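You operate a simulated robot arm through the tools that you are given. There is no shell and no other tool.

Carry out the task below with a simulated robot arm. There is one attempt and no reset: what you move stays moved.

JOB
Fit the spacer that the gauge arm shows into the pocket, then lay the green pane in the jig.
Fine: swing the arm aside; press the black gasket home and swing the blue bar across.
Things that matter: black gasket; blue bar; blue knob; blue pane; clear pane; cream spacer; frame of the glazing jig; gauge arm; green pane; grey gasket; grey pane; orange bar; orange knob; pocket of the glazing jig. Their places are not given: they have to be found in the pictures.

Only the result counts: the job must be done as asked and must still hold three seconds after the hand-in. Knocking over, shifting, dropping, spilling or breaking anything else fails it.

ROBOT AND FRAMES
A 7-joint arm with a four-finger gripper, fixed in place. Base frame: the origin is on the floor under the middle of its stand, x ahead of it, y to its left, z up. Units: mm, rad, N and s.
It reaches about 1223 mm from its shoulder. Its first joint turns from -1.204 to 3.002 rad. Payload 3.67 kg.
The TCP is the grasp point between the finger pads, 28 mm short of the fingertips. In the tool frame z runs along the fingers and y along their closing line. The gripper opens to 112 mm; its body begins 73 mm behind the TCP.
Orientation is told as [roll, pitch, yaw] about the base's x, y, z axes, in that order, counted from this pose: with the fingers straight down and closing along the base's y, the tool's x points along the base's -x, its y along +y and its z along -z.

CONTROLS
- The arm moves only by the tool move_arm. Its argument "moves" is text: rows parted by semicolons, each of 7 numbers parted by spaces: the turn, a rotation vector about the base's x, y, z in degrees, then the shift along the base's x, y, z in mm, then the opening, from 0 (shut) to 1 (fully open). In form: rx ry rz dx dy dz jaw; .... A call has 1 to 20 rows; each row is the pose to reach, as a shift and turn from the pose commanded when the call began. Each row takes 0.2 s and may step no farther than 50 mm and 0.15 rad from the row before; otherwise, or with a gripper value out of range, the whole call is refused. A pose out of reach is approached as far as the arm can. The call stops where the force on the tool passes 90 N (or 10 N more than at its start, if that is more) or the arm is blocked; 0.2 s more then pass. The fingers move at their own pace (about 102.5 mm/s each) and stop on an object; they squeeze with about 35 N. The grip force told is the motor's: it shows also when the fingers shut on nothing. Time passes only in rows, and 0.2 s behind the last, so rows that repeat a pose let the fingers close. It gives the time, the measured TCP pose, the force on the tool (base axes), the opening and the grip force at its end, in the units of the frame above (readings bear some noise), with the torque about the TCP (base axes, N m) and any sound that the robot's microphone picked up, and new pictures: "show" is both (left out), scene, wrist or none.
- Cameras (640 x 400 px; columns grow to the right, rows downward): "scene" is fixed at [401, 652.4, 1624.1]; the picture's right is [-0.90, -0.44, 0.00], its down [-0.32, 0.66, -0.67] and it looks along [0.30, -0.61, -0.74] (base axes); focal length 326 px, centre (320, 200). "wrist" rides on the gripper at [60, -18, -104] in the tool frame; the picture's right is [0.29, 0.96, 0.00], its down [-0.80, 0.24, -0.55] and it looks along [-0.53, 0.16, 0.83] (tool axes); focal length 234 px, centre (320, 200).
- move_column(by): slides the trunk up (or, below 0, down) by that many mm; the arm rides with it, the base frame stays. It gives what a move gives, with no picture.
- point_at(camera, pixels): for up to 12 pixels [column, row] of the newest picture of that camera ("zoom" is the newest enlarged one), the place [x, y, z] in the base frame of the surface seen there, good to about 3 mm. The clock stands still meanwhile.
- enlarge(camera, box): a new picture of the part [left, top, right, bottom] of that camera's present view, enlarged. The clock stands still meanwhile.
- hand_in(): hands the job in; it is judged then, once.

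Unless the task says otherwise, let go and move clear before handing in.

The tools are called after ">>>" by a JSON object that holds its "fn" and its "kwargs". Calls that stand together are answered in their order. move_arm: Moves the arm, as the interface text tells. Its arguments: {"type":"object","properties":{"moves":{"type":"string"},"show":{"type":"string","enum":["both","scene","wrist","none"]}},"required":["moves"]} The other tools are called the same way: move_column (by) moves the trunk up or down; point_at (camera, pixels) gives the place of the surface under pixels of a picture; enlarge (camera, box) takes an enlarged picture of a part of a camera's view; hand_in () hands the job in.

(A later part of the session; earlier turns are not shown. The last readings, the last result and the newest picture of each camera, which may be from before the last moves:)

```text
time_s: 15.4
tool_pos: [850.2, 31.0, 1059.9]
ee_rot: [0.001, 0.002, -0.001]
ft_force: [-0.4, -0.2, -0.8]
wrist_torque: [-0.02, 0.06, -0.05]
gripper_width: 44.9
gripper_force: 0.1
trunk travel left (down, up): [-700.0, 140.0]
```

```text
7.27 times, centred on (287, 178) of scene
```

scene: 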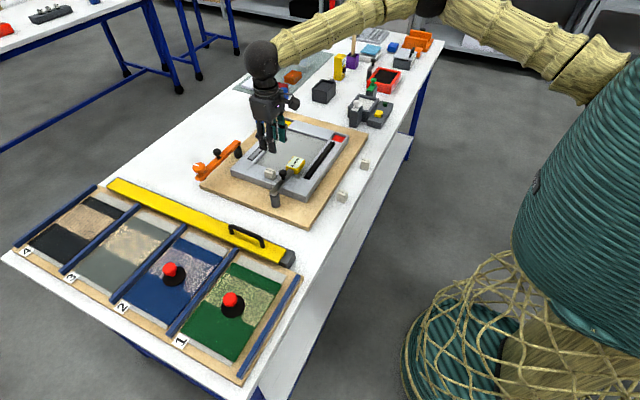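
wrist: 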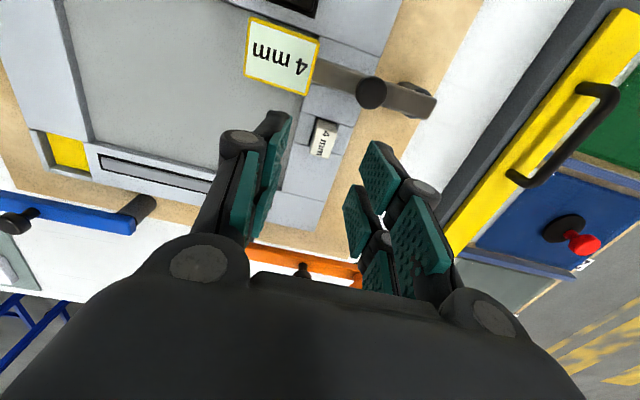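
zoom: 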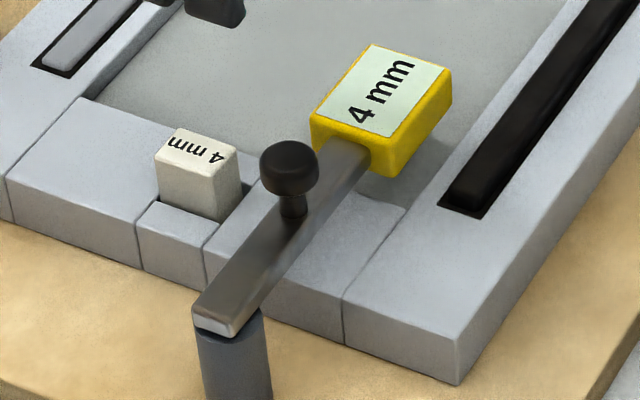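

The spacer stands in the pocket. I'll check its height and level, and measure the gauge arm and its knob for the swing.

>>> {"fn": "point_at", "kwargs": {"camera": "zoom", "pixels": [[182, 135], [233, 150], [215, 170], [162, 155], [195, 152], [290, 150], [265, 165], [315, 170], [290, 178], [225, 320], [240, 360], [205, 350]]}}

>>> {"fn": "point_at", "kwargs": {"camera": "wrist", "pixels": [[371, 93], [330, 80], [410, 95], [420, 105], [430, 105], [412, 85], [325, 137], [280, 60], [262, 22], [300, 30]]}}

```text
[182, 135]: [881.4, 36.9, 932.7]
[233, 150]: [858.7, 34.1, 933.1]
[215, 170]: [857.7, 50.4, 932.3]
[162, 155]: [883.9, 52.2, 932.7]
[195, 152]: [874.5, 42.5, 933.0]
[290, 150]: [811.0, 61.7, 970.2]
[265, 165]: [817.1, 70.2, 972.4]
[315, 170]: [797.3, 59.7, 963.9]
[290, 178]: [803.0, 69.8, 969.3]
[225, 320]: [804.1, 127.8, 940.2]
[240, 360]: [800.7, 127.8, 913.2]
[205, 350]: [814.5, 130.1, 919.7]
```

```text
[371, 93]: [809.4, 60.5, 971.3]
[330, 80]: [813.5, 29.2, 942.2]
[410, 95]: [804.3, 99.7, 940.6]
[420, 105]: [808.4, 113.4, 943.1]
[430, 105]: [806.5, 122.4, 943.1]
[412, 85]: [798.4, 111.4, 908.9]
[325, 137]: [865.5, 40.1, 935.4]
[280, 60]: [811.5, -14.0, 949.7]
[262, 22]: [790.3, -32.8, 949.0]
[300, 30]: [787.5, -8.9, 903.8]
```

The spacer top is level at z 933, so it is seated. The gauge arm pivots near (805, 115) with its knob at (809, 62, 972); swinging it to +x would hit the spacer, so I'll swing it toward −x, starting by hovering over the knob.

>>> {"fn": "move_arm", "kwargs": {"moves": "0 0 0 -20 15 0 0.45; 0 0 0 -42 31 0 0.45; 0 0 0 -42 31 -40 0.45; 0 0 0 -42 31 -50 0.45; 0 0 0 -42 31 -50 0.45", "show": "both"}}

>>> {"fn": "enlarge", "kwargs": {"camera": "wrist", "box": [240, 80, 420, 220]}}

>>> {"fn": "enlarge", "kwargs": {"camera": "scene", "box": [252, 130, 332, 205]}}

```text
time_s: 16.6
tool_pos: [810.0, 60.9, 1009.7]
ee_rot: [0.001, 0.003, -0.001]
ft_force: [0.5, -0.9, -0.6]
wrist_torque: [0.05, 0.03, -0.02]
gripper_width: 50.6
gripper_force: 0.1
trunk travel left (down, up): [-700.0, 140.0]
```

scene: 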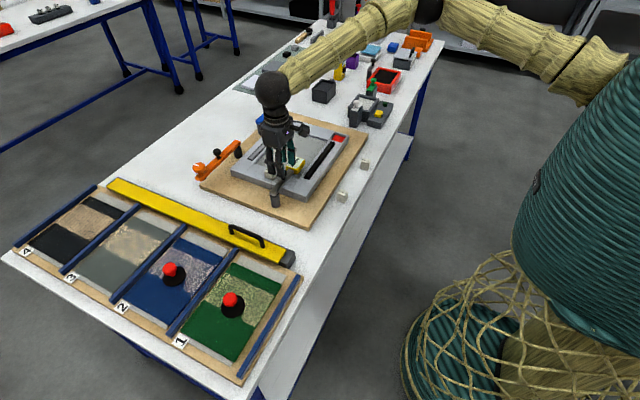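
wrist: 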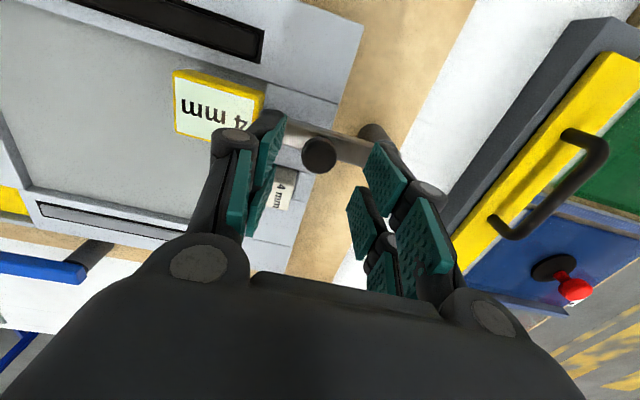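

```text
2.86 times, centred on (330, 150) of wrist
```

zoom: 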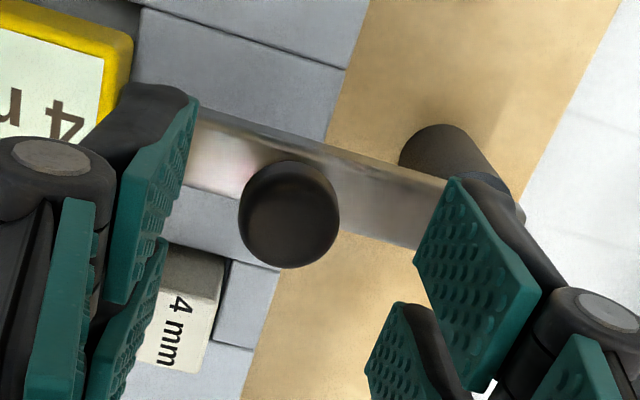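

```text
5.33 times, centred on (292, 168) of scene
```

zoom: 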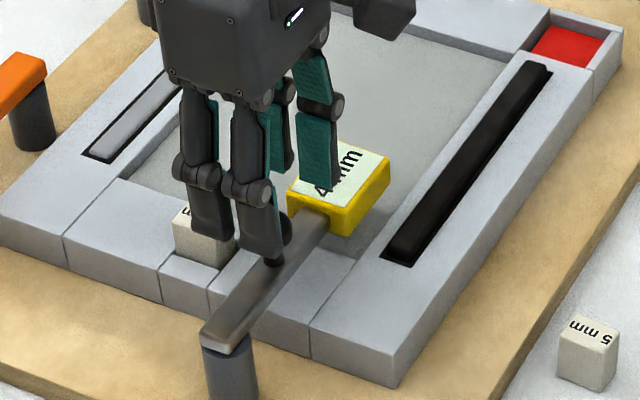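

>>> {"fn": "point_at", "kwargs": {"camera": "wrist", "pixels": [[319, 154], [303, 152], [335, 158], [318, 140], [316, 170], [372, 135], [366, 165], [385, 145]]}}

```text
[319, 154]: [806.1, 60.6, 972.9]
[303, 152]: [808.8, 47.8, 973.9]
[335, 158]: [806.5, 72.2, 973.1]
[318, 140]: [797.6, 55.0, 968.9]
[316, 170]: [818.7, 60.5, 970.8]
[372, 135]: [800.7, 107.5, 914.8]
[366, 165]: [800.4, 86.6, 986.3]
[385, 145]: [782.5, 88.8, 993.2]
```

The knob is centred at about (807.5, 60, 973), and the TCP is almost above it. I'll go down and grip it.

>>> {"fn": "move_arm", "kwargs": {"moves": "0 0 0 -2 -0.5 -15 0.45; 0 0 0 -2 -0.5 -29 0.45; 0 0 0 -2 -0.5 -29 0.45; 0 0 0 -2 -0.5 -29 0; 0 0 0 -2 -0.5 -29 0; 0 0 0 -2 -0.5 -29 0", "show": "both"}}

>>> {"fn": "enlarge", "kwargs": {"camera": "scene", "box": [252, 130, 332, 205]}}

```text
time_s: 18.0
tool_pos: [807.2, 61.1, 981.2]
ee_rot: [0.001, 0.0, -0.002]
ft_force: [-0.4, -2.1, 2.5]
wrist_torque: [-0.04, -0.06, -0.04]
gripper_width: 22.0
gripper_force: 44.9
trunk travel left (down, up): [-700.0, 140.0]
```

scene: 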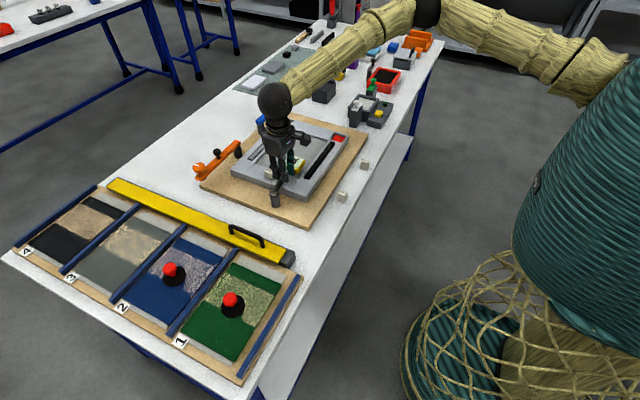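
wrist: 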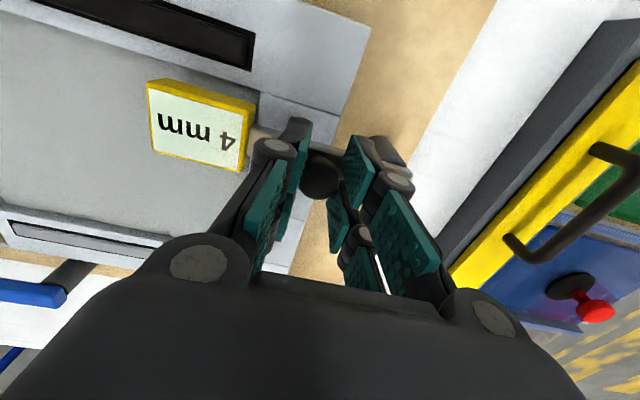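

```text
5.33 times, centred on (292, 168) of scene
```

zoom: 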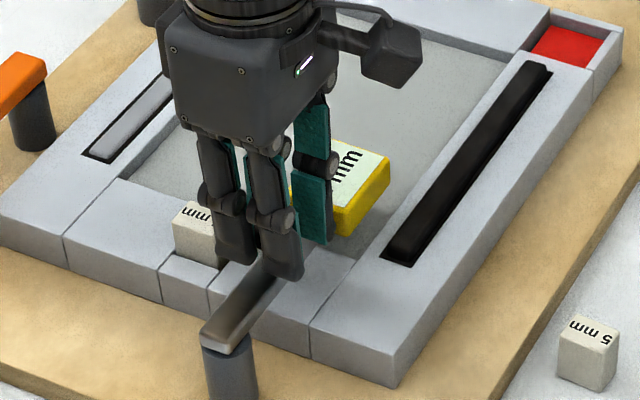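

The knob is gripped (22 mm wide). I'll sweep a first 16° of arc about the pivot (808, 115) toward −x and check the forces.

>>> {"fn": "move_arm", "kwargs": {"moves": "0 0 0 -3.8 0.1 0 0; 0 0 0 -7.6 0.5 0 0; 0 0 0 -11.3 1.2 0 0; 0 0 0 -15 2.1 0 0; 0 0 0 -15 2.1 0 0", "show": "scene"}}

>>> {"fn": "enlarge", "kwargs": {"camera": "scene", "box": [252, 130, 332, 205]}}

```text
time_s: 19.2
tool_pos: [792.5, 62.7, 981.1]
ee_rot: [0.001, 0.0, -0.001]
ft_force: [10.9, 2.2, 7.2]
wrist_torque: [0.08, -0.55, -0.4]
gripper_width: 20.7
gripper_force: 45.0
trunk travel left (down, up): [-700.0, 140.0]
```

scene: 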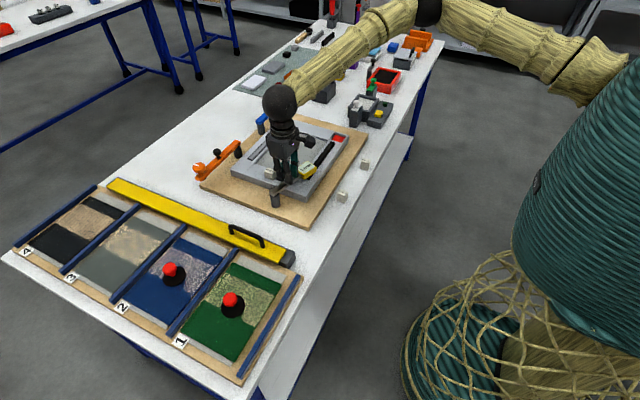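

```text
5.33 times, centred on (292, 168) of scene
```

zoom: 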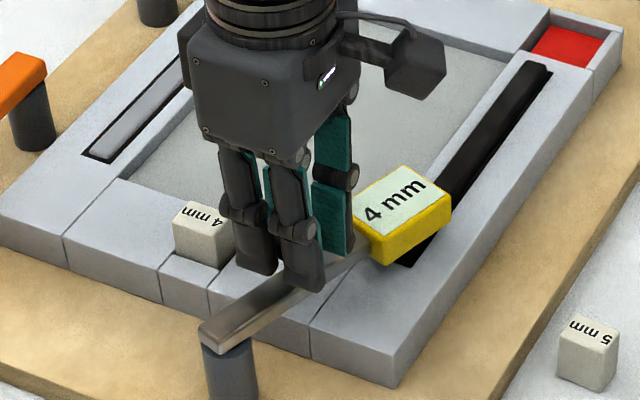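

The arm swings with only about 11 N. I'll continue the arc.

>>> {"fn": "move_arm", "kwargs": {"moves": "0 0 0 -3.7 1.2 0 0; 0 0 0 -7.2 2.6 0 0; 0 0 0 -10.6 4.3 0 0; 0 0 0 -13.9 6.2 0 0; 0 0 0 -17 8.4 0 0; 0 0 0 -20 10.7 0 0; 0 0 0 -22.8 13.2 0 0; 0 0 0 -25.5 15.9 0 0; 0 0 0 -25.5 15.9 0 0", "show": "scene"}}

>>> {"fn": "enlarge", "kwargs": {"camera": "scene", "box": [252, 130, 332, 205]}}

```text
time_s: 21.2
tool_pos: [768.5, 77.7, 980.0]
ee_rot: [-0.001, 0.002, 0.0]
ft_force: [20.5, 5.8, -0.1]
wrist_torque: [0.1, -0.53, -0.43]
gripper_width: 20.9
gripper_force: 45.0
trunk travel left (down, up): [-700.0, 140.0]
```

scene: 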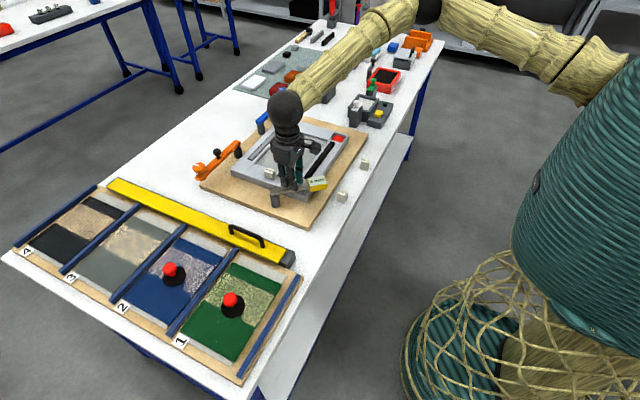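

```text
5.33 times, centred on (292, 168) of scene
```

zoom: 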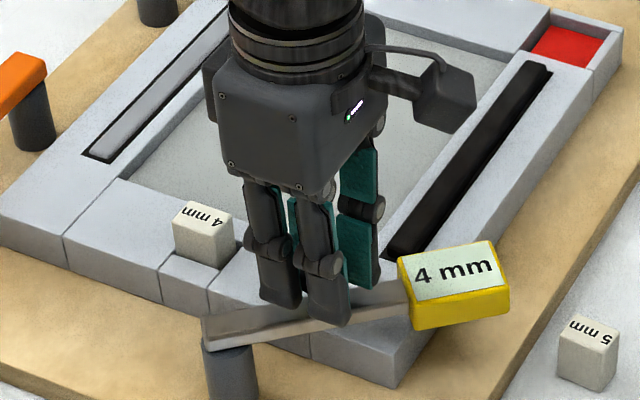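

>>> {"fn": "move_arm", "kwargs": {"moves": "0 0 0 -2.4 2.9 0 0; 0 0 0 -4.7 6 0 0; 0 0 0 -6.7 9.2 0 0; 0 0 0 -8.5 12.6 0 0; 0 0 0 -10 16.1 0 0; 0 0 0 -11.3 19.6 0 0; 0 0 0 -12.4 23.3 0 0; 0 0 0 -13.2 27 0 0; 0 0 0 -13.7 30.8 0 0; 0 0 0 -14 34.6 0 0; 0 0 0 -14 38.4 0 0; 0 0 0 -13.7 42.2 0 0; 0 0 0 -13.7 42.2 0 0", "show": "both"}}

>>> {"fn": "enlarge", "kwargs": {"camera": "scene", "box": [252, 130, 372, 225]}}

```text
time_s: 24.0
tool_pos: [754.5, 115.3, 978.7]
ee_rot: [0.001, 0.004, -0.002]
ft_force: [16.6, -44.2, 2.7]
wrist_torque: [-1.28, -0.32, -0.29]
gripper_width: 20.7
gripper_force: 44.8
trunk travel left (down, up): [-700.0, 140.0]
```

scene: 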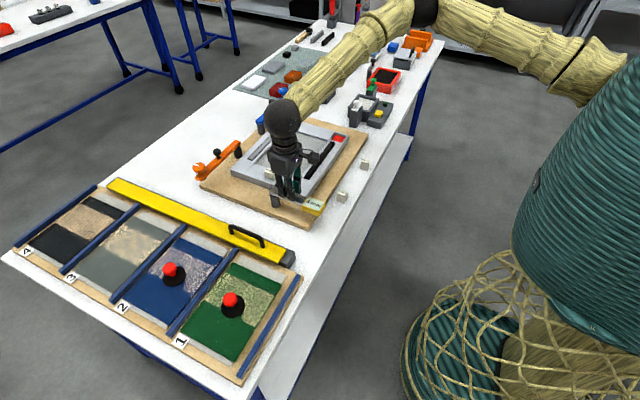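
wrist: 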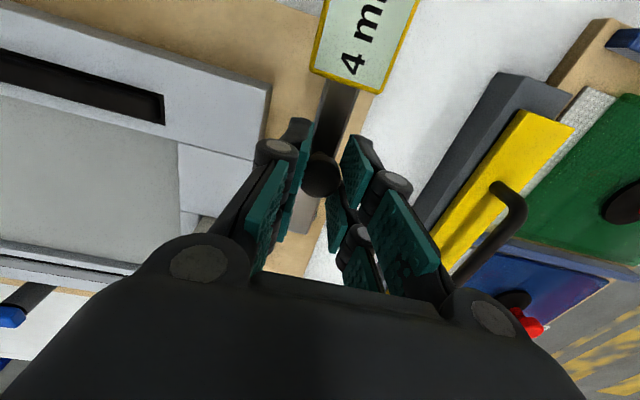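

```text
4.21 times, centred on (312, 178) of scene
```

zoom: 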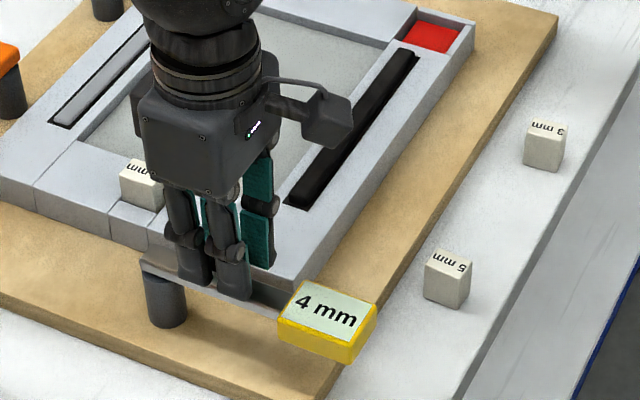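

Fy is −44 N and the TCP lags the command by about 6 mm, so the gauge arm is at its end stop, about 90° aside and well clear of the frame. I'll ease back, release and rise.

>>> {"fn": "move_arm", "kwargs": {"moves": "0 0 0 0 -3 0 0; 0 0 0 0 -6 0 0; 0 0 0 0 -6.5 0 0; 0 0 0 0 -6.5 0 0.45; 0 0 0 0 -6.5 0 0.45; 0 0 0 0 -6.5 20 0.45; 0 0 0 0 -6.5 60 0.45; 0 0 0 0 -6.5 100 0.45; 0 0 0 0 -6.5 100 0.45", "show": "both"}}

>>> {"fn": "enlarge", "kwargs": {"camera": "scene", "box": [252, 130, 372, 225]}}

```text
time_s: 26.0
tool_pos: [752.9, 112.9, 1081.6]
ee_rot: [0.001, 0.002, 0.0]
ft_force: [0.3, -0.1, 0.0]
wrist_torque: [0.01, 0.05, 0.02]
gripper_width: 50.6
gripper_force: 0.2
trunk travel left (down, up): [-700.0, 140.0]
```

scene: 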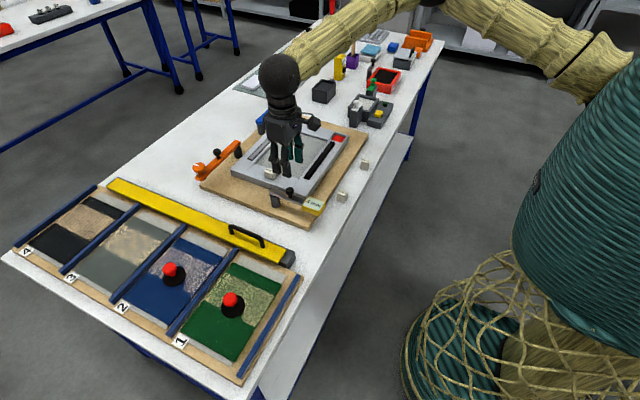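
wrist: 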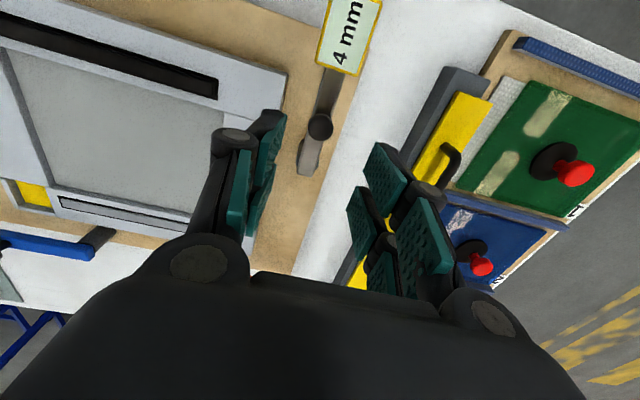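

```text
4.21 times, centred on (312, 178) of scene
```

zoom: 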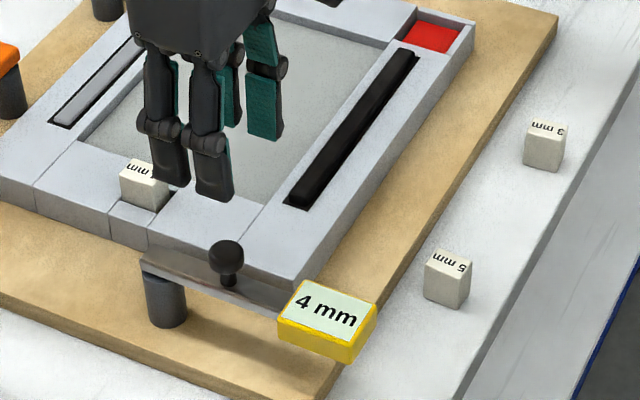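

The gauge arm now lies aside and the spacer is undisturbed. Next I'll move over to the green pane in slot 1 and look at its lifter with the red knob.

>>> {"fn": "move_arm", "kwargs": {"moves": "0 0 0 -14 40 3 0.6; 0 0 0 -28 80 6 0.6; 0 0 0 -42 120 9 0.6; 0 0 0 -56 160 12 0.6; 0 0 0 -70 200 14 0.6; 0 0 0 -84 240 16 0.6; 0 0 0 -98 280 20 0.6; 0 0 0 -100 285 20 0.6; 0 0 0 -100 285 20 0.6", "show": "both"}}

>>> {"fn": "enlarge", "kwargs": {"camera": "scene", "box": [170, 240, 310, 390]}}

```text
time_s: 28.0
tool_pos: [652.1, 398.6, 1100.9]
ee_rot: [0.001, 0.001, -0.001]
ft_force: [-0.5, 0.0, -0.1]
wrist_torque: [-0.02, -0.02, -0.03]
gripper_width: 67.4
gripper_force: 0.1
trunk travel left (down, up): [-700.0, 140.0]
```

scene: 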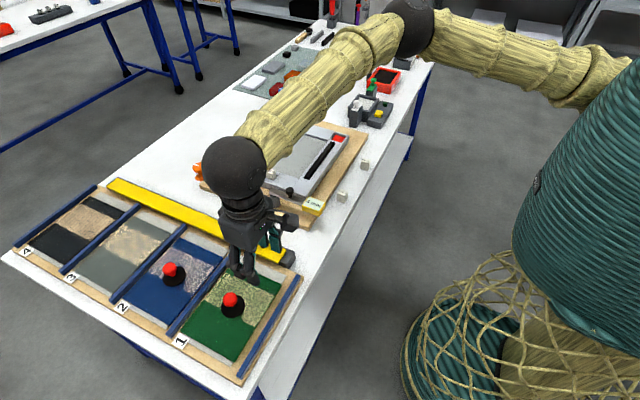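
wrist: 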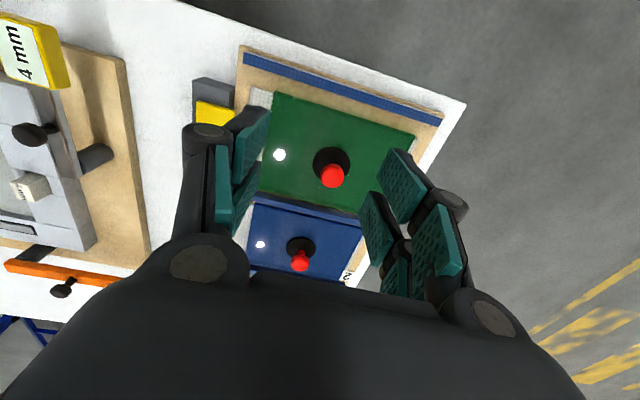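

```text
2.67 times, centred on (240, 315) of scene
```

zoom: 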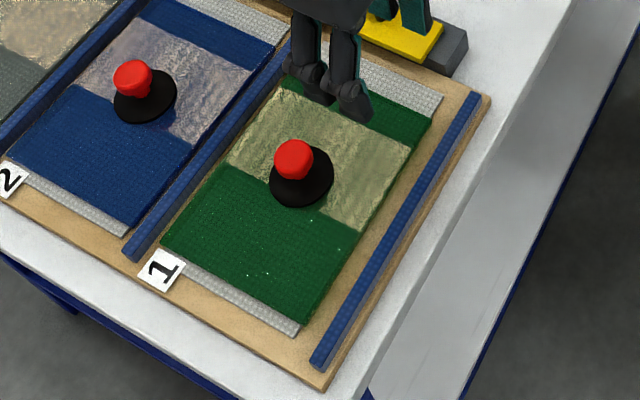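

>>> {"fn": "enlarge", "kwargs": {"camera": "wrist", "box": [235, 70, 455, 230]}}

>>> {"fn": "point_at", "kwargs": {"camera": "zoom", "pixels": [[118, 75], [520, 195], [245, 230], [280, 308], [286, 265], [330, 262], [355, 330], [80, 335], [200, 380], [360, 375], [230, 195], [340, 230]]}}

>>> {"fn": "enlarge", "kwargs": {"camera": "scene", "box": [170, 240, 310, 390]}}

>>> {"fn": "point_at", "kwargs": {"camera": "zoom", "pixels": [[292, 78], [432, 122], [308, 322], [163, 245], [293, 158], [330, 180], [272, 175], [300, 205], [315, 145], [293, 142], [360, 230], [225, 165]]}}

```text
2.50 times, centred on (345, 150) of wrist
```

zoom: 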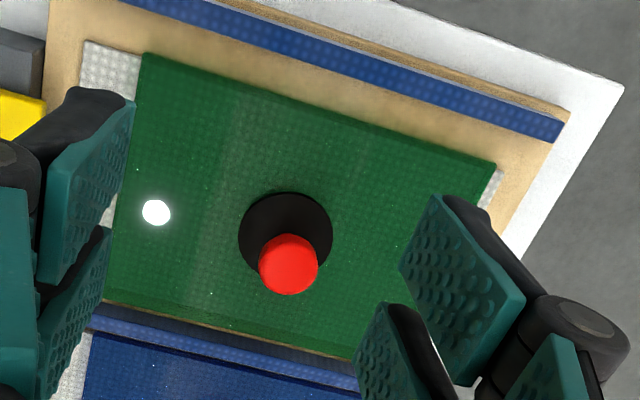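

```text
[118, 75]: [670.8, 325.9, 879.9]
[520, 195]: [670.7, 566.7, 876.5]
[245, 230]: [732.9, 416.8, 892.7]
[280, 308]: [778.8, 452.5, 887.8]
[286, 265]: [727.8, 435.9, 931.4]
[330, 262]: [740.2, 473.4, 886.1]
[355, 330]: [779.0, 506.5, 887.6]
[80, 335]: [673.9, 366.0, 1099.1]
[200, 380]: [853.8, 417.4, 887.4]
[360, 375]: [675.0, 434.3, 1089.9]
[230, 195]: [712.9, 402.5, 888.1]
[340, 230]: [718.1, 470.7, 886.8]
```

```text
2.67 times, centred on (240, 315) of scene
```

zoom: 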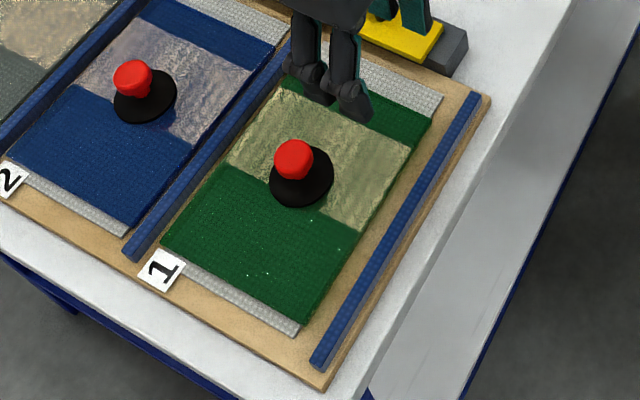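

```text
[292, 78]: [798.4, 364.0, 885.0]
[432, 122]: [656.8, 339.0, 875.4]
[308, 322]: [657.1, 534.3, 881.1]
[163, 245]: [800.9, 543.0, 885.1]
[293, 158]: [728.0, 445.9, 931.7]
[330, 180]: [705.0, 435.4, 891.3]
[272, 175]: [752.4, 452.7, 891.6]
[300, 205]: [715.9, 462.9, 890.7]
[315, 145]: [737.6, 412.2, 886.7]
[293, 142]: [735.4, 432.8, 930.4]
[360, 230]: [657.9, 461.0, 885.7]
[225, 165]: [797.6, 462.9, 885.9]
```

The pane is near x 657–800, y 339–543, with the lifter at about (728, 440, 932). I'll measure the pane corners and lifter more exactly.

>>> {"fn": "enlarge", "kwargs": {"camera": "wrist", "box": [260, 85, 320, 130]}}

>>> {"fn": "point_at", "kwargs": {"camera": "zoom", "pixels": [[170, 118], [200, 130], [150, 200], [165, 150], [300, 160], [400, 190], [140, 250], [100, 150], [190, 110], [90, 250]]}}

>>> {"fn": "enlarge", "kwargs": {"camera": "wrist", "box": [380, 115, 440, 160]}}

>>> {"fn": "point_at", "kwargs": {"camera": "zoom", "pixels": [[260, 200], [280, 190], [250, 170], [230, 200], [330, 220], [280, 240], [150, 160], [100, 150], [200, 170], [300, 170], [250, 190], [270, 230]]}}

>>> {"fn": "enlarge", "kwargs": {"camera": "wrist", "box": [300, 130, 370, 200]}}

>>> {"fn": "point_at", "kwargs": {"camera": "zoom", "pixels": [[307, 270], [240, 260], [375, 285], [310, 330], [300, 225], [180, 190], [300, 100], [395, 200], [250, 300], [360, 320], [290, 170], [340, 240]]}}

```text
8.89 times, centred on (290, 108) of wrist
```

zoom: 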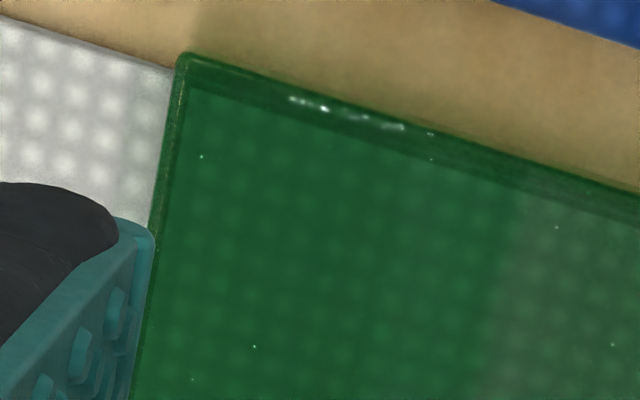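

```text
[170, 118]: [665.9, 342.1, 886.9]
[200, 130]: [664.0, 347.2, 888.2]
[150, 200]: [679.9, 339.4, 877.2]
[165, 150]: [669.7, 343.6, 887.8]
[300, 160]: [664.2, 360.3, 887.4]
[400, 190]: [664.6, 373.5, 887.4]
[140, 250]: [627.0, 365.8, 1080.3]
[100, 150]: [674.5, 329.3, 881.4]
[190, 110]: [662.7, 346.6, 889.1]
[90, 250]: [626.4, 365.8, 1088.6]
```

```text
8.89 times, centred on (410, 138) of wrist
```

zoom: 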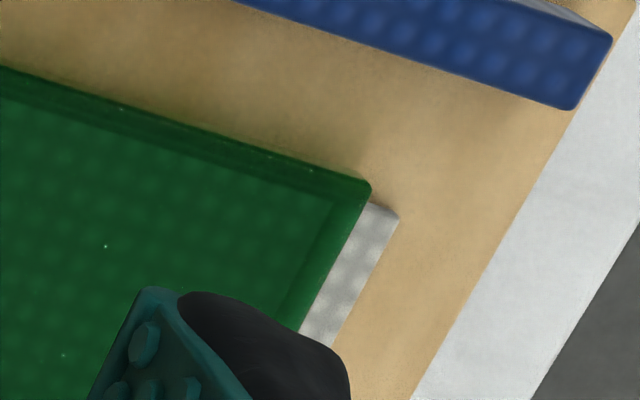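

```text
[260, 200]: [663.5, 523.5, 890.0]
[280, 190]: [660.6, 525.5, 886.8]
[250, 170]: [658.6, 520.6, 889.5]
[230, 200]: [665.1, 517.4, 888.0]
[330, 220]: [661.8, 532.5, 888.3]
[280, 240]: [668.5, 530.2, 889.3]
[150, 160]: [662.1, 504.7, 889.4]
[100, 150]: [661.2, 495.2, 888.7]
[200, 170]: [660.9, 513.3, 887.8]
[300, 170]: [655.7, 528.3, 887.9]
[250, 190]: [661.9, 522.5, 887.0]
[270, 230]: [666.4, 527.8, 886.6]
```

```text
5.71 times, centred on (335, 165) of wrist
```

zoom: 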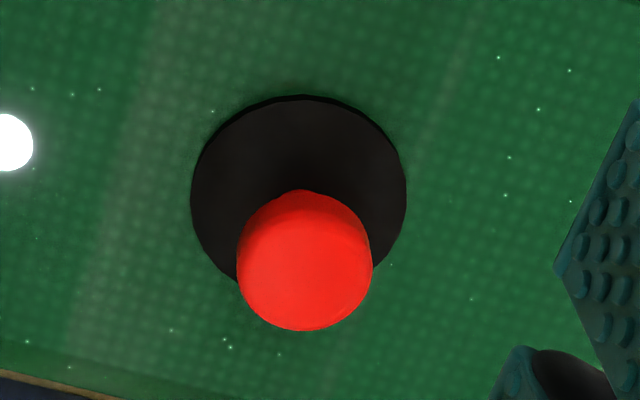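

```text
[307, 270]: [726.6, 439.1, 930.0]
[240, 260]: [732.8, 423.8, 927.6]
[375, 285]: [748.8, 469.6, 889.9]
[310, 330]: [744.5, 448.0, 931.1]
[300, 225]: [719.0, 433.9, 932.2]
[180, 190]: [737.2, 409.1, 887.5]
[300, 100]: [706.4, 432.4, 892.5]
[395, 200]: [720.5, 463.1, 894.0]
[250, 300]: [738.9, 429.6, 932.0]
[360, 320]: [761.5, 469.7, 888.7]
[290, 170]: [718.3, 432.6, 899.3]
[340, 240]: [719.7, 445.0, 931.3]
```

The pane top is at z 888, and the lifter sits at the pane centre, near (726.5, 439.5). I'll move over it and lower most of the way.

>>> {"fn": "move_arm", "kwargs": {"moves": "0 0 0 37 20 -20 0.55; 0 0 0 73.5 40 -40 0.55; 0 0 0 73.5 40 -80 0.55; 0 0 0 73.5 40 -120 0.55; 0 0 0 73.5 40 -140 0.55; 0 0 0 73.5 40 -140 0.55", "show": "both"}}

>>> {"fn": "enlarge", "kwargs": {"camera": "wrist", "box": [240, 80, 420, 220]}}

>>> {"fn": "enlarge", "kwargs": {"camera": "scene", "box": [170, 240, 310, 350]}}

```text
time_s: 29.4
tool_pos: [726.2, 439.7, 961.1]
ee_rot: [0.0, 0.001, -0.001]
ft_force: [0.0, 0.0, -0.3]
wrist_torque: [-0.03, -0.02, -0.03]
gripper_width: 61.6
gripper_force: 0.0
trunk travel left (down, up): [-700.0, 140.0]
```

scene: 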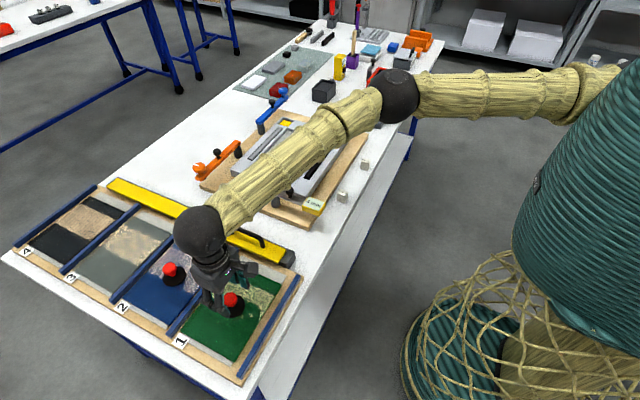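
wrist: 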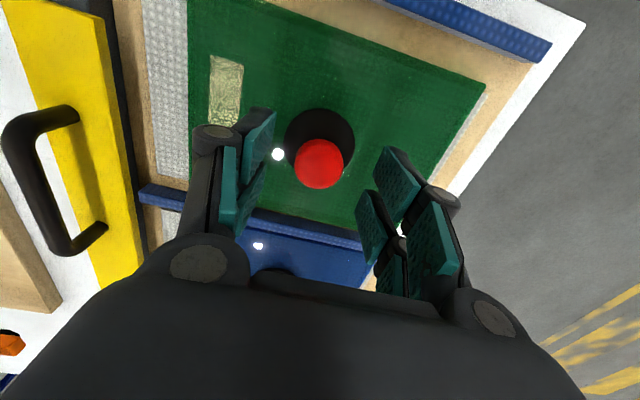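

```text
2.86 times, centred on (330, 150) of wrist
```

zoom: 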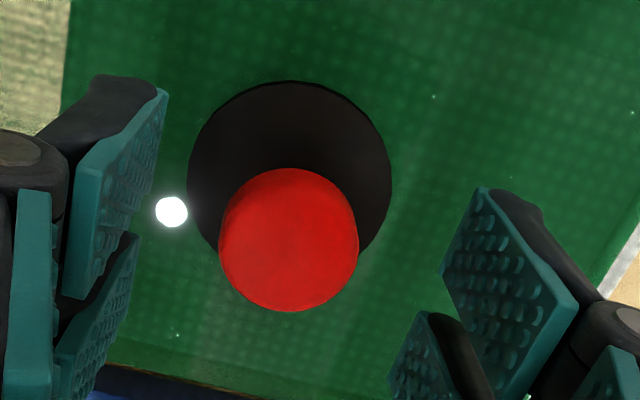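

```text
3.64 times, centred on (240, 295) of scene
```

zoom: 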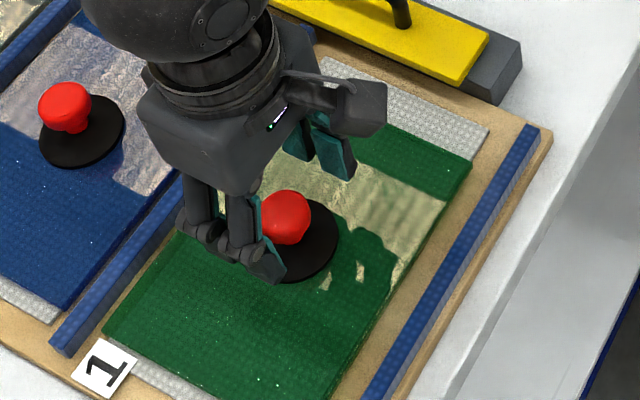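

The knob is centred between the pads. I'll lower to grip the mushroom head just above the suction disc, and close.

>>> {"fn": "move_arm", "kwargs": {"moves": "0 0 0 0 0 -15 0.55; 0 0 0 0 0 -28 0.55; 0 0 0 0 0 -34 0.55; 0 0 0 0 0 -34 0.55; 0 0 0 0 0 -34 0; 0 0 0 0 0 -34 0; 0 0 0 0 0 -34 0; 0 0 0 0 0 -34 0", "show": "both"}}

>>> {"fn": "enlarge", "kwargs": {"camera": "scene", "box": [170, 240, 310, 350]}}

```text
time_s: 31.2
tool_pos: [726.8, 438.4, 928.0]
ee_rot: [0.0, 0.0, 0.002]
ft_force: [-0.3, -0.4, 0.4]
wrist_torque: [0.0, -0.02, 0.0]
gripper_width: 29.5
gripper_force: 34.8
trunk travel left (down, up): [-700.0, 140.0]
```

scene: 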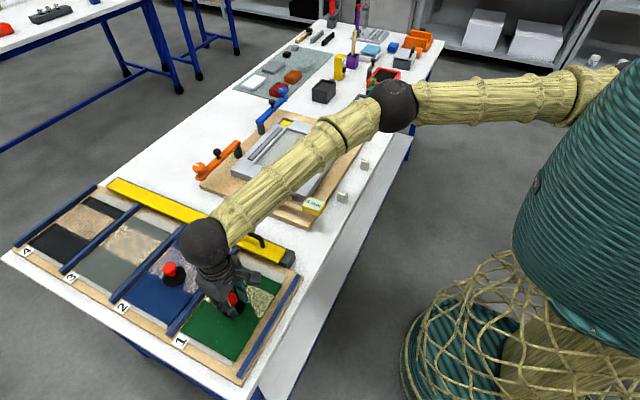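
wrist: 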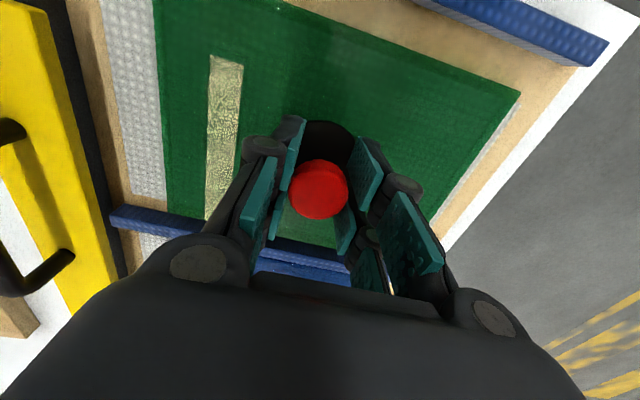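

```text
3.64 times, centred on (240, 295) of scene
```

zoom: 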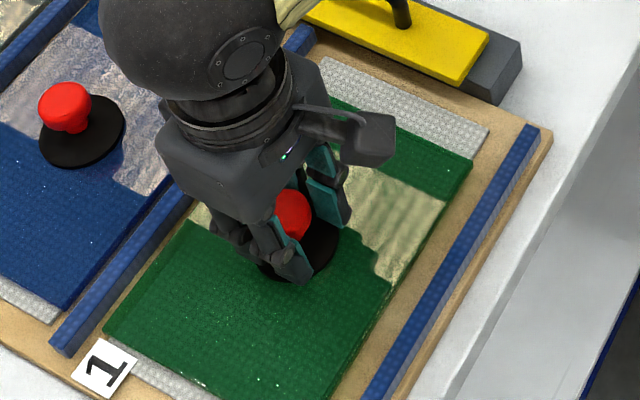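

The knob is gripped at 29.5 mm. I'll lift a little to check that the pane comes with it and hangs level.

>>> {"fn": "move_arm", "kwargs": {"moves": "0 0 0 0 0 5 0; 0 0 0 0 0 12 0; 0 0 0 0 0 22 0; 0 0 0 0 0 35 0; 0 0 0 0 0 35 0", "show": "both"}}

>>> {"fn": "enlarge", "kwargs": {"camera": "scene", "box": [150, 230, 310, 380]}}

```text
time_s: 32.4
tool_pos: [727.8, 437.8, 962.2]
ee_rot: [0.001, 0.001, -0.001]
ft_force: [0.1, 1.0, -6.9]
wrist_torque: [0.0, 0.02, 0.04]
gripper_width: 30.0
gripper_force: 34.9
trunk travel left (down, up): [-700.0, 140.0]
```

scene: 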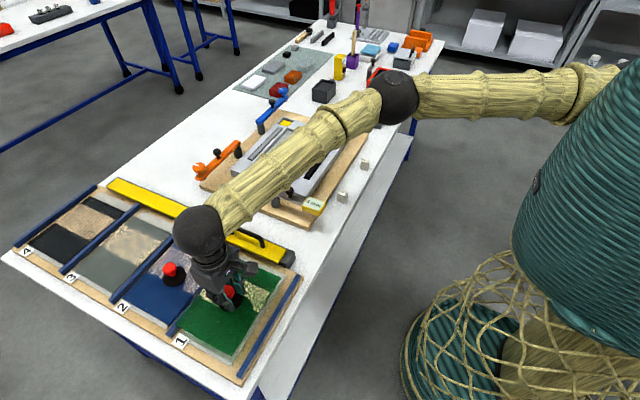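
wrist: 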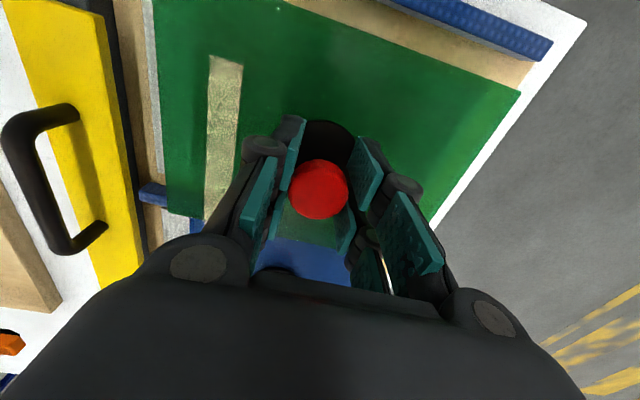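

```text
2.67 times, centred on (230, 305) of scene
```

zoom: 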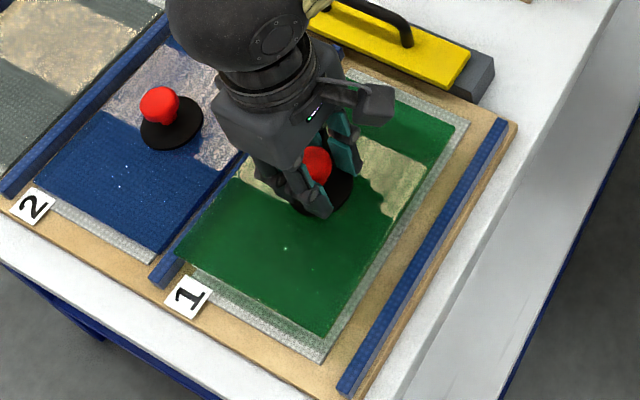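

The pane lifts with the lifter (6.9 N, no torque). I'll measure its edges in the hand.

>>> {"fn": "enlarge", "kwargs": {"camera": "wrist", "box": [420, 60, 540, 180]}}

>>> {"fn": "point_at", "kwargs": {"camera": "zoom", "pixels": [[100, 30], [200, 60], [300, 85], [370, 110], [340, 160], [280, 240], [220, 320], [150, 45], [250, 70], [310, 200], [380, 100], [350, 130]]}}

>>> {"fn": "enlarge", "kwargs": {"camera": "wrist", "box": [140, 0, 300, 220]}}

>>> {"fn": "point_at", "kwargs": {"camera": "zoom", "pixels": [[195, 30], [200, 100], [205, 200], [210, 300], [220, 375], [240, 380], [360, 10], [400, 20], [195, 60], [206, 250]]}}

```text
3.33 times, centred on (480, 120) of wrist
```

zoom: 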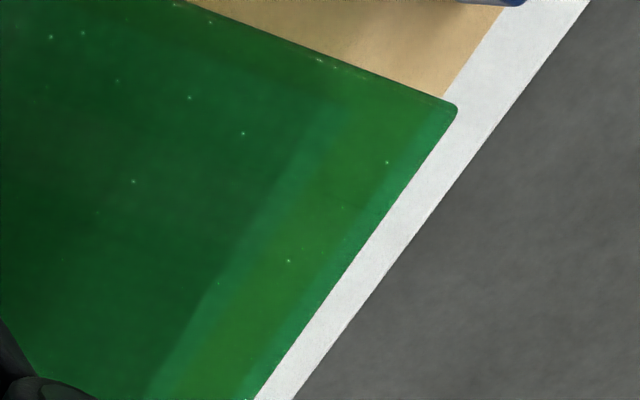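

```text
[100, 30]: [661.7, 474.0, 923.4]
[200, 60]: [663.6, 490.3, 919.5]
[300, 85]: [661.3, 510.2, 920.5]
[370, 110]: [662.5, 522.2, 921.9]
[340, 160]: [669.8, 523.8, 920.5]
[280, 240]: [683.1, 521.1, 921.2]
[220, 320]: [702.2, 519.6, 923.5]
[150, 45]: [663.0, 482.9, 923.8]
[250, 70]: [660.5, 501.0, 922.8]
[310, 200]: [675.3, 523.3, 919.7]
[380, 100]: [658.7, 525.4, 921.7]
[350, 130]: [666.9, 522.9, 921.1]
```

```text
1.82 times, centred on (220, 110) of wrist
```

zoom: 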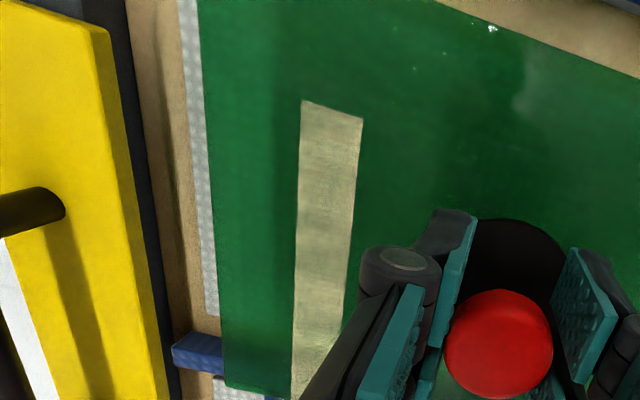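

```text
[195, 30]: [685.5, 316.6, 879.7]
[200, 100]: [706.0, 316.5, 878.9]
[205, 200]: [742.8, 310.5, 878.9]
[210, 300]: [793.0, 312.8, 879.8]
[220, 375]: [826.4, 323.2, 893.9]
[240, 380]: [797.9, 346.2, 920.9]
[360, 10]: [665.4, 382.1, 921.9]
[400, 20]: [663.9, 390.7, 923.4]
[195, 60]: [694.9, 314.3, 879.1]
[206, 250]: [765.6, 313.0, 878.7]
```

The pane hangs level and square, with its centre within about 2 mm of the TCP. I'll raise it and carry it over the jig.

>>> {"fn": "move_arm", "kwargs": {"moves": "0 0 0 0 0 30 0; 0 0 0 0 0 62 0; 0 0 0 0 0 98 0; 0 0 0 8 -33 98 0; 0 0 0 17 -67 98 0; 0 0 0 26 -100 98 0; 0 0 0 35 -134 98 0; 0 0 0 44 -167 98 0; 0 0 0 52 -200 98 0; 0 0 0 61 -234 98 0; 0 0 0 70 -267 98 0; 0 0 0 79 -300 98 0; 0 0 0 88 -334 98 0; 0 0 0 96 -367 98 0; 0 0 0 105 -400 98 0; 0 0 0 114 -434 98 0; 0 0 0 122 -467 98 0; 0 0 0 131 -501 98 0; 0 0 0 140 -534 98 0; 0 0 0 140 -534 98 0", "show": "both"}}

>>> {"fn": "enlarge", "kwargs": {"camera": "scene", "box": [190, 60, 370, 220]}}

```text
time_s: 36.6
tool_pos: [866.9, -95.6, 1061.1]
ee_rot: [0.0, -0.001, 0.001]
ft_force: [0.1, -0.5, -7.8]
wrist_torque: [0.0, 0.04, 0.0]
gripper_width: 29.9
gripper_force: 35.4
trunk travel left (down, up): [-700.0, 140.0]
```

scene: 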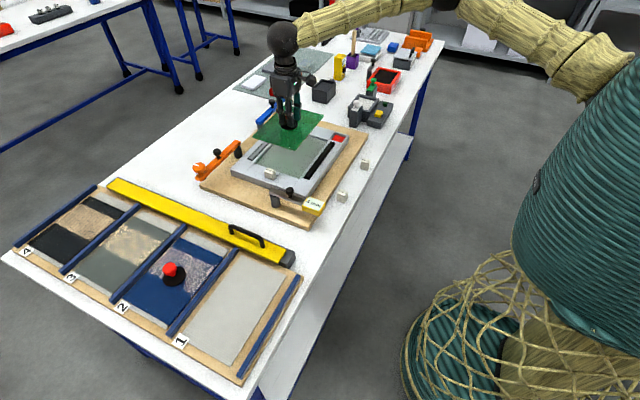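
wrist: 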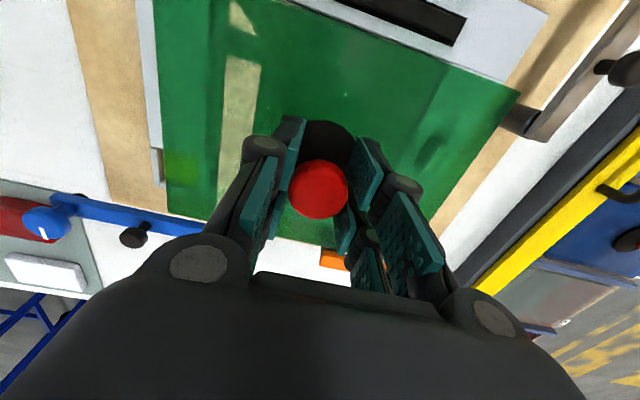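

```text
2.50 times, centred on (280, 140) of scene
```

zoom: 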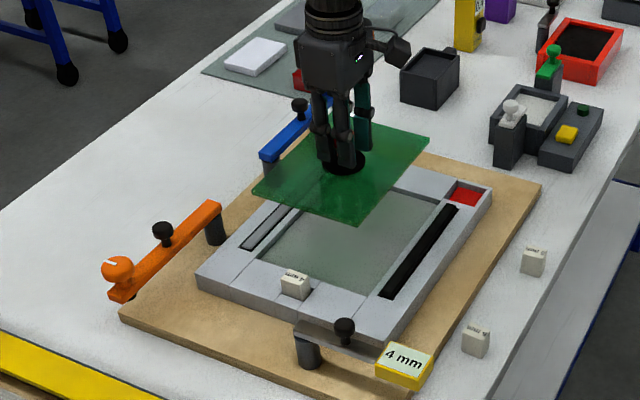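

The pane is over the jig, still square. I'll measure the visible bed edges before lowering.

>>> {"fn": "enlarge", "kwargs": {"camera": "scene", "box": [255, 130, 335, 200]}}

>>> {"fn": "point_at", "kwargs": {"camera": "zoom", "pixels": [[455, 95], [430, 130], [400, 175], [370, 215], [345, 250], [300, 260], [255, 245], [230, 235], [80, 190], [130, 200], [95, 175], [340, 270]]}}

```text
5.71 times, centred on (295, 165) of scene
```

zoom: 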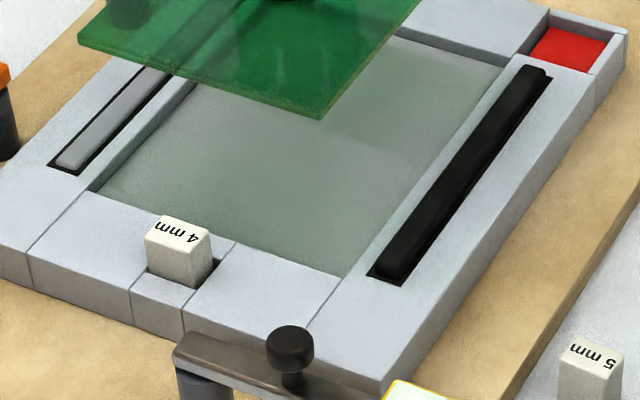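

```text
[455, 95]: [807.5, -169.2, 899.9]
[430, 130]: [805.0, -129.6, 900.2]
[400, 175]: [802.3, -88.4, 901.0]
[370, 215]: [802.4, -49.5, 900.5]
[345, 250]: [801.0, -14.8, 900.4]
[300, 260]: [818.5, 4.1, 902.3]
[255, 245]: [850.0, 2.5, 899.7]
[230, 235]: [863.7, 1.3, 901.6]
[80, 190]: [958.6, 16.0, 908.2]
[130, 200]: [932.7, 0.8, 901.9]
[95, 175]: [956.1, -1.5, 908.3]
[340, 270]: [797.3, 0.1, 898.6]
```

>>> {"fn": "enlarge", "kwargs": {"camera": "scene", "box": [258, 140, 293, 175]}}

>>> {"fn": "point_at", "kwargs": {"camera": "zoom", "pixels": [[150, 245], [165, 255], [185, 262], [210, 275], [240, 200], [225, 190], [265, 210], [290, 225], [200, 300], [250, 320], [130, 280], [180, 240]]}}

>>> {"fn": "enlarge", "kwargs": {"camera": "scene", "box": [295, 160, 335, 190]}}

>>> {"fn": "point_at", "kwargs": {"camera": "zoom", "pixels": [[350, 100], [330, 120], [310, 150], [290, 180], [270, 210], [250, 240], [230, 265], [210, 290], [190, 310], [100, 330], [50, 320], [180, 250]]}}

```text
11.43 times, centred on (276, 158) of scene
```

zoom: 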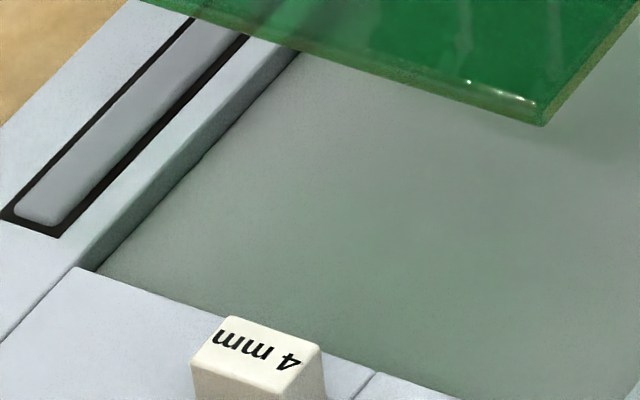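

```text
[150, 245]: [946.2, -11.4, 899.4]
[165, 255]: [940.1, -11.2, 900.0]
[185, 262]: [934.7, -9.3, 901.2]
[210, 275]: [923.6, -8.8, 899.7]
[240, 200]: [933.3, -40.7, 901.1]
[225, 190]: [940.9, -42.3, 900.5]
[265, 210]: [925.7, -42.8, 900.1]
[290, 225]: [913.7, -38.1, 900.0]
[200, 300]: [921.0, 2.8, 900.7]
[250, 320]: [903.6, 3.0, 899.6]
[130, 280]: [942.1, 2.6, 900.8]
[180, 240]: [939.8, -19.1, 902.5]
```

```text
13.33 times, centred on (315, 175) of scene
```

zoom: 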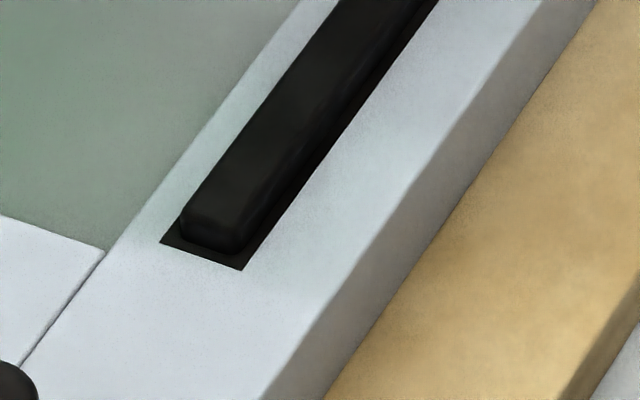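

```text
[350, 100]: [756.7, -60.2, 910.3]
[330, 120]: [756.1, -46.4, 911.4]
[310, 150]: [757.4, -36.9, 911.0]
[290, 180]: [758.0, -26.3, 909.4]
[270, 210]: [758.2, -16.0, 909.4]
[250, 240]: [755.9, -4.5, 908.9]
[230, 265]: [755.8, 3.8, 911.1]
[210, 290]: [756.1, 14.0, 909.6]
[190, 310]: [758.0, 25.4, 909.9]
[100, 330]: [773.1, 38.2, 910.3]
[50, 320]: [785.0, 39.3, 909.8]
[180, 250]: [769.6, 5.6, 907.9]
```

>>> {"fn": "enlarge", "kwargs": {"camera": "scene", "box": [255, 100, 330, 155]}}

>>> {"fn": "point_at", "kwargs": {"camera": "zoom", "pixels": [[52, 260], [320, 330], [480, 135], [300, 320], [460, 140], [70, 255], [400, 225], [200, 295], [325, 320], [475, 130]]}}

>>> {"fn": "enlarge", "kwargs": {"camera": "wrist", "box": [440, 50, 560, 170]}}

>>> {"fn": "enlarge", "kwargs": {"camera": "wrist", "box": [130, 100, 250, 230]}}

```text
7.27 times, centred on (292, 128) of scene
```

zoom: 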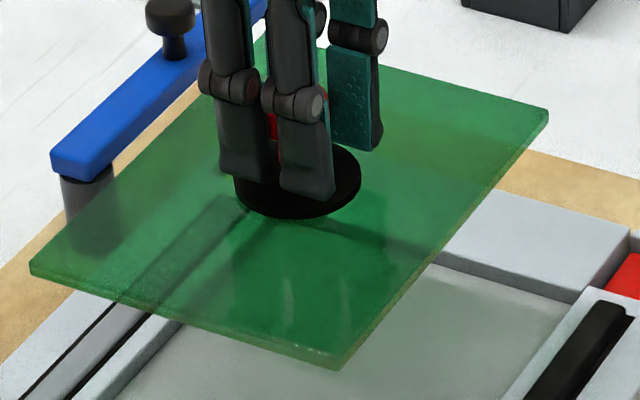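

```text
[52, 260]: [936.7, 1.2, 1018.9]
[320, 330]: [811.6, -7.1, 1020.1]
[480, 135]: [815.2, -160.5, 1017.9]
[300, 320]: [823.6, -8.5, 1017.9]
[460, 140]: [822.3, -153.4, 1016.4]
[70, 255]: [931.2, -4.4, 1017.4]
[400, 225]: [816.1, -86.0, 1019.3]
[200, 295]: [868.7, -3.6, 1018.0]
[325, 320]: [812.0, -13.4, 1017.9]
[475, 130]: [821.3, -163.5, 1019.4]
```

```text
3.33 times, centred on (500, 110) of wrist
```

zoom: 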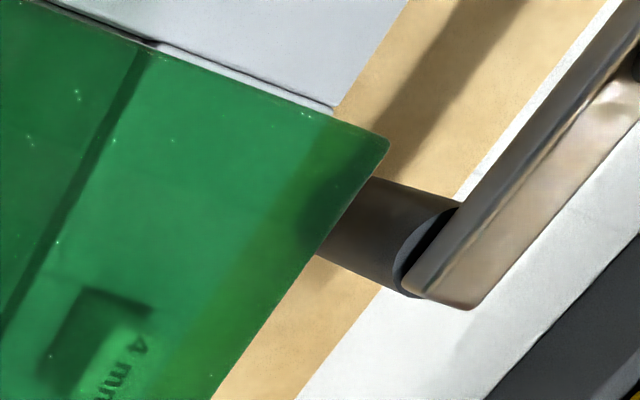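

```text
3.08 times, centred on (190, 165) of wrist
```

zoom: 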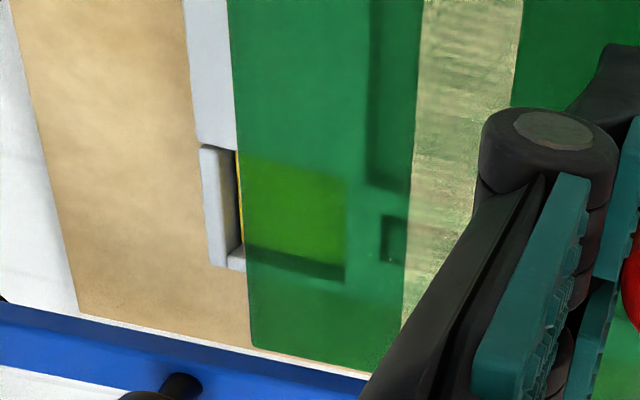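

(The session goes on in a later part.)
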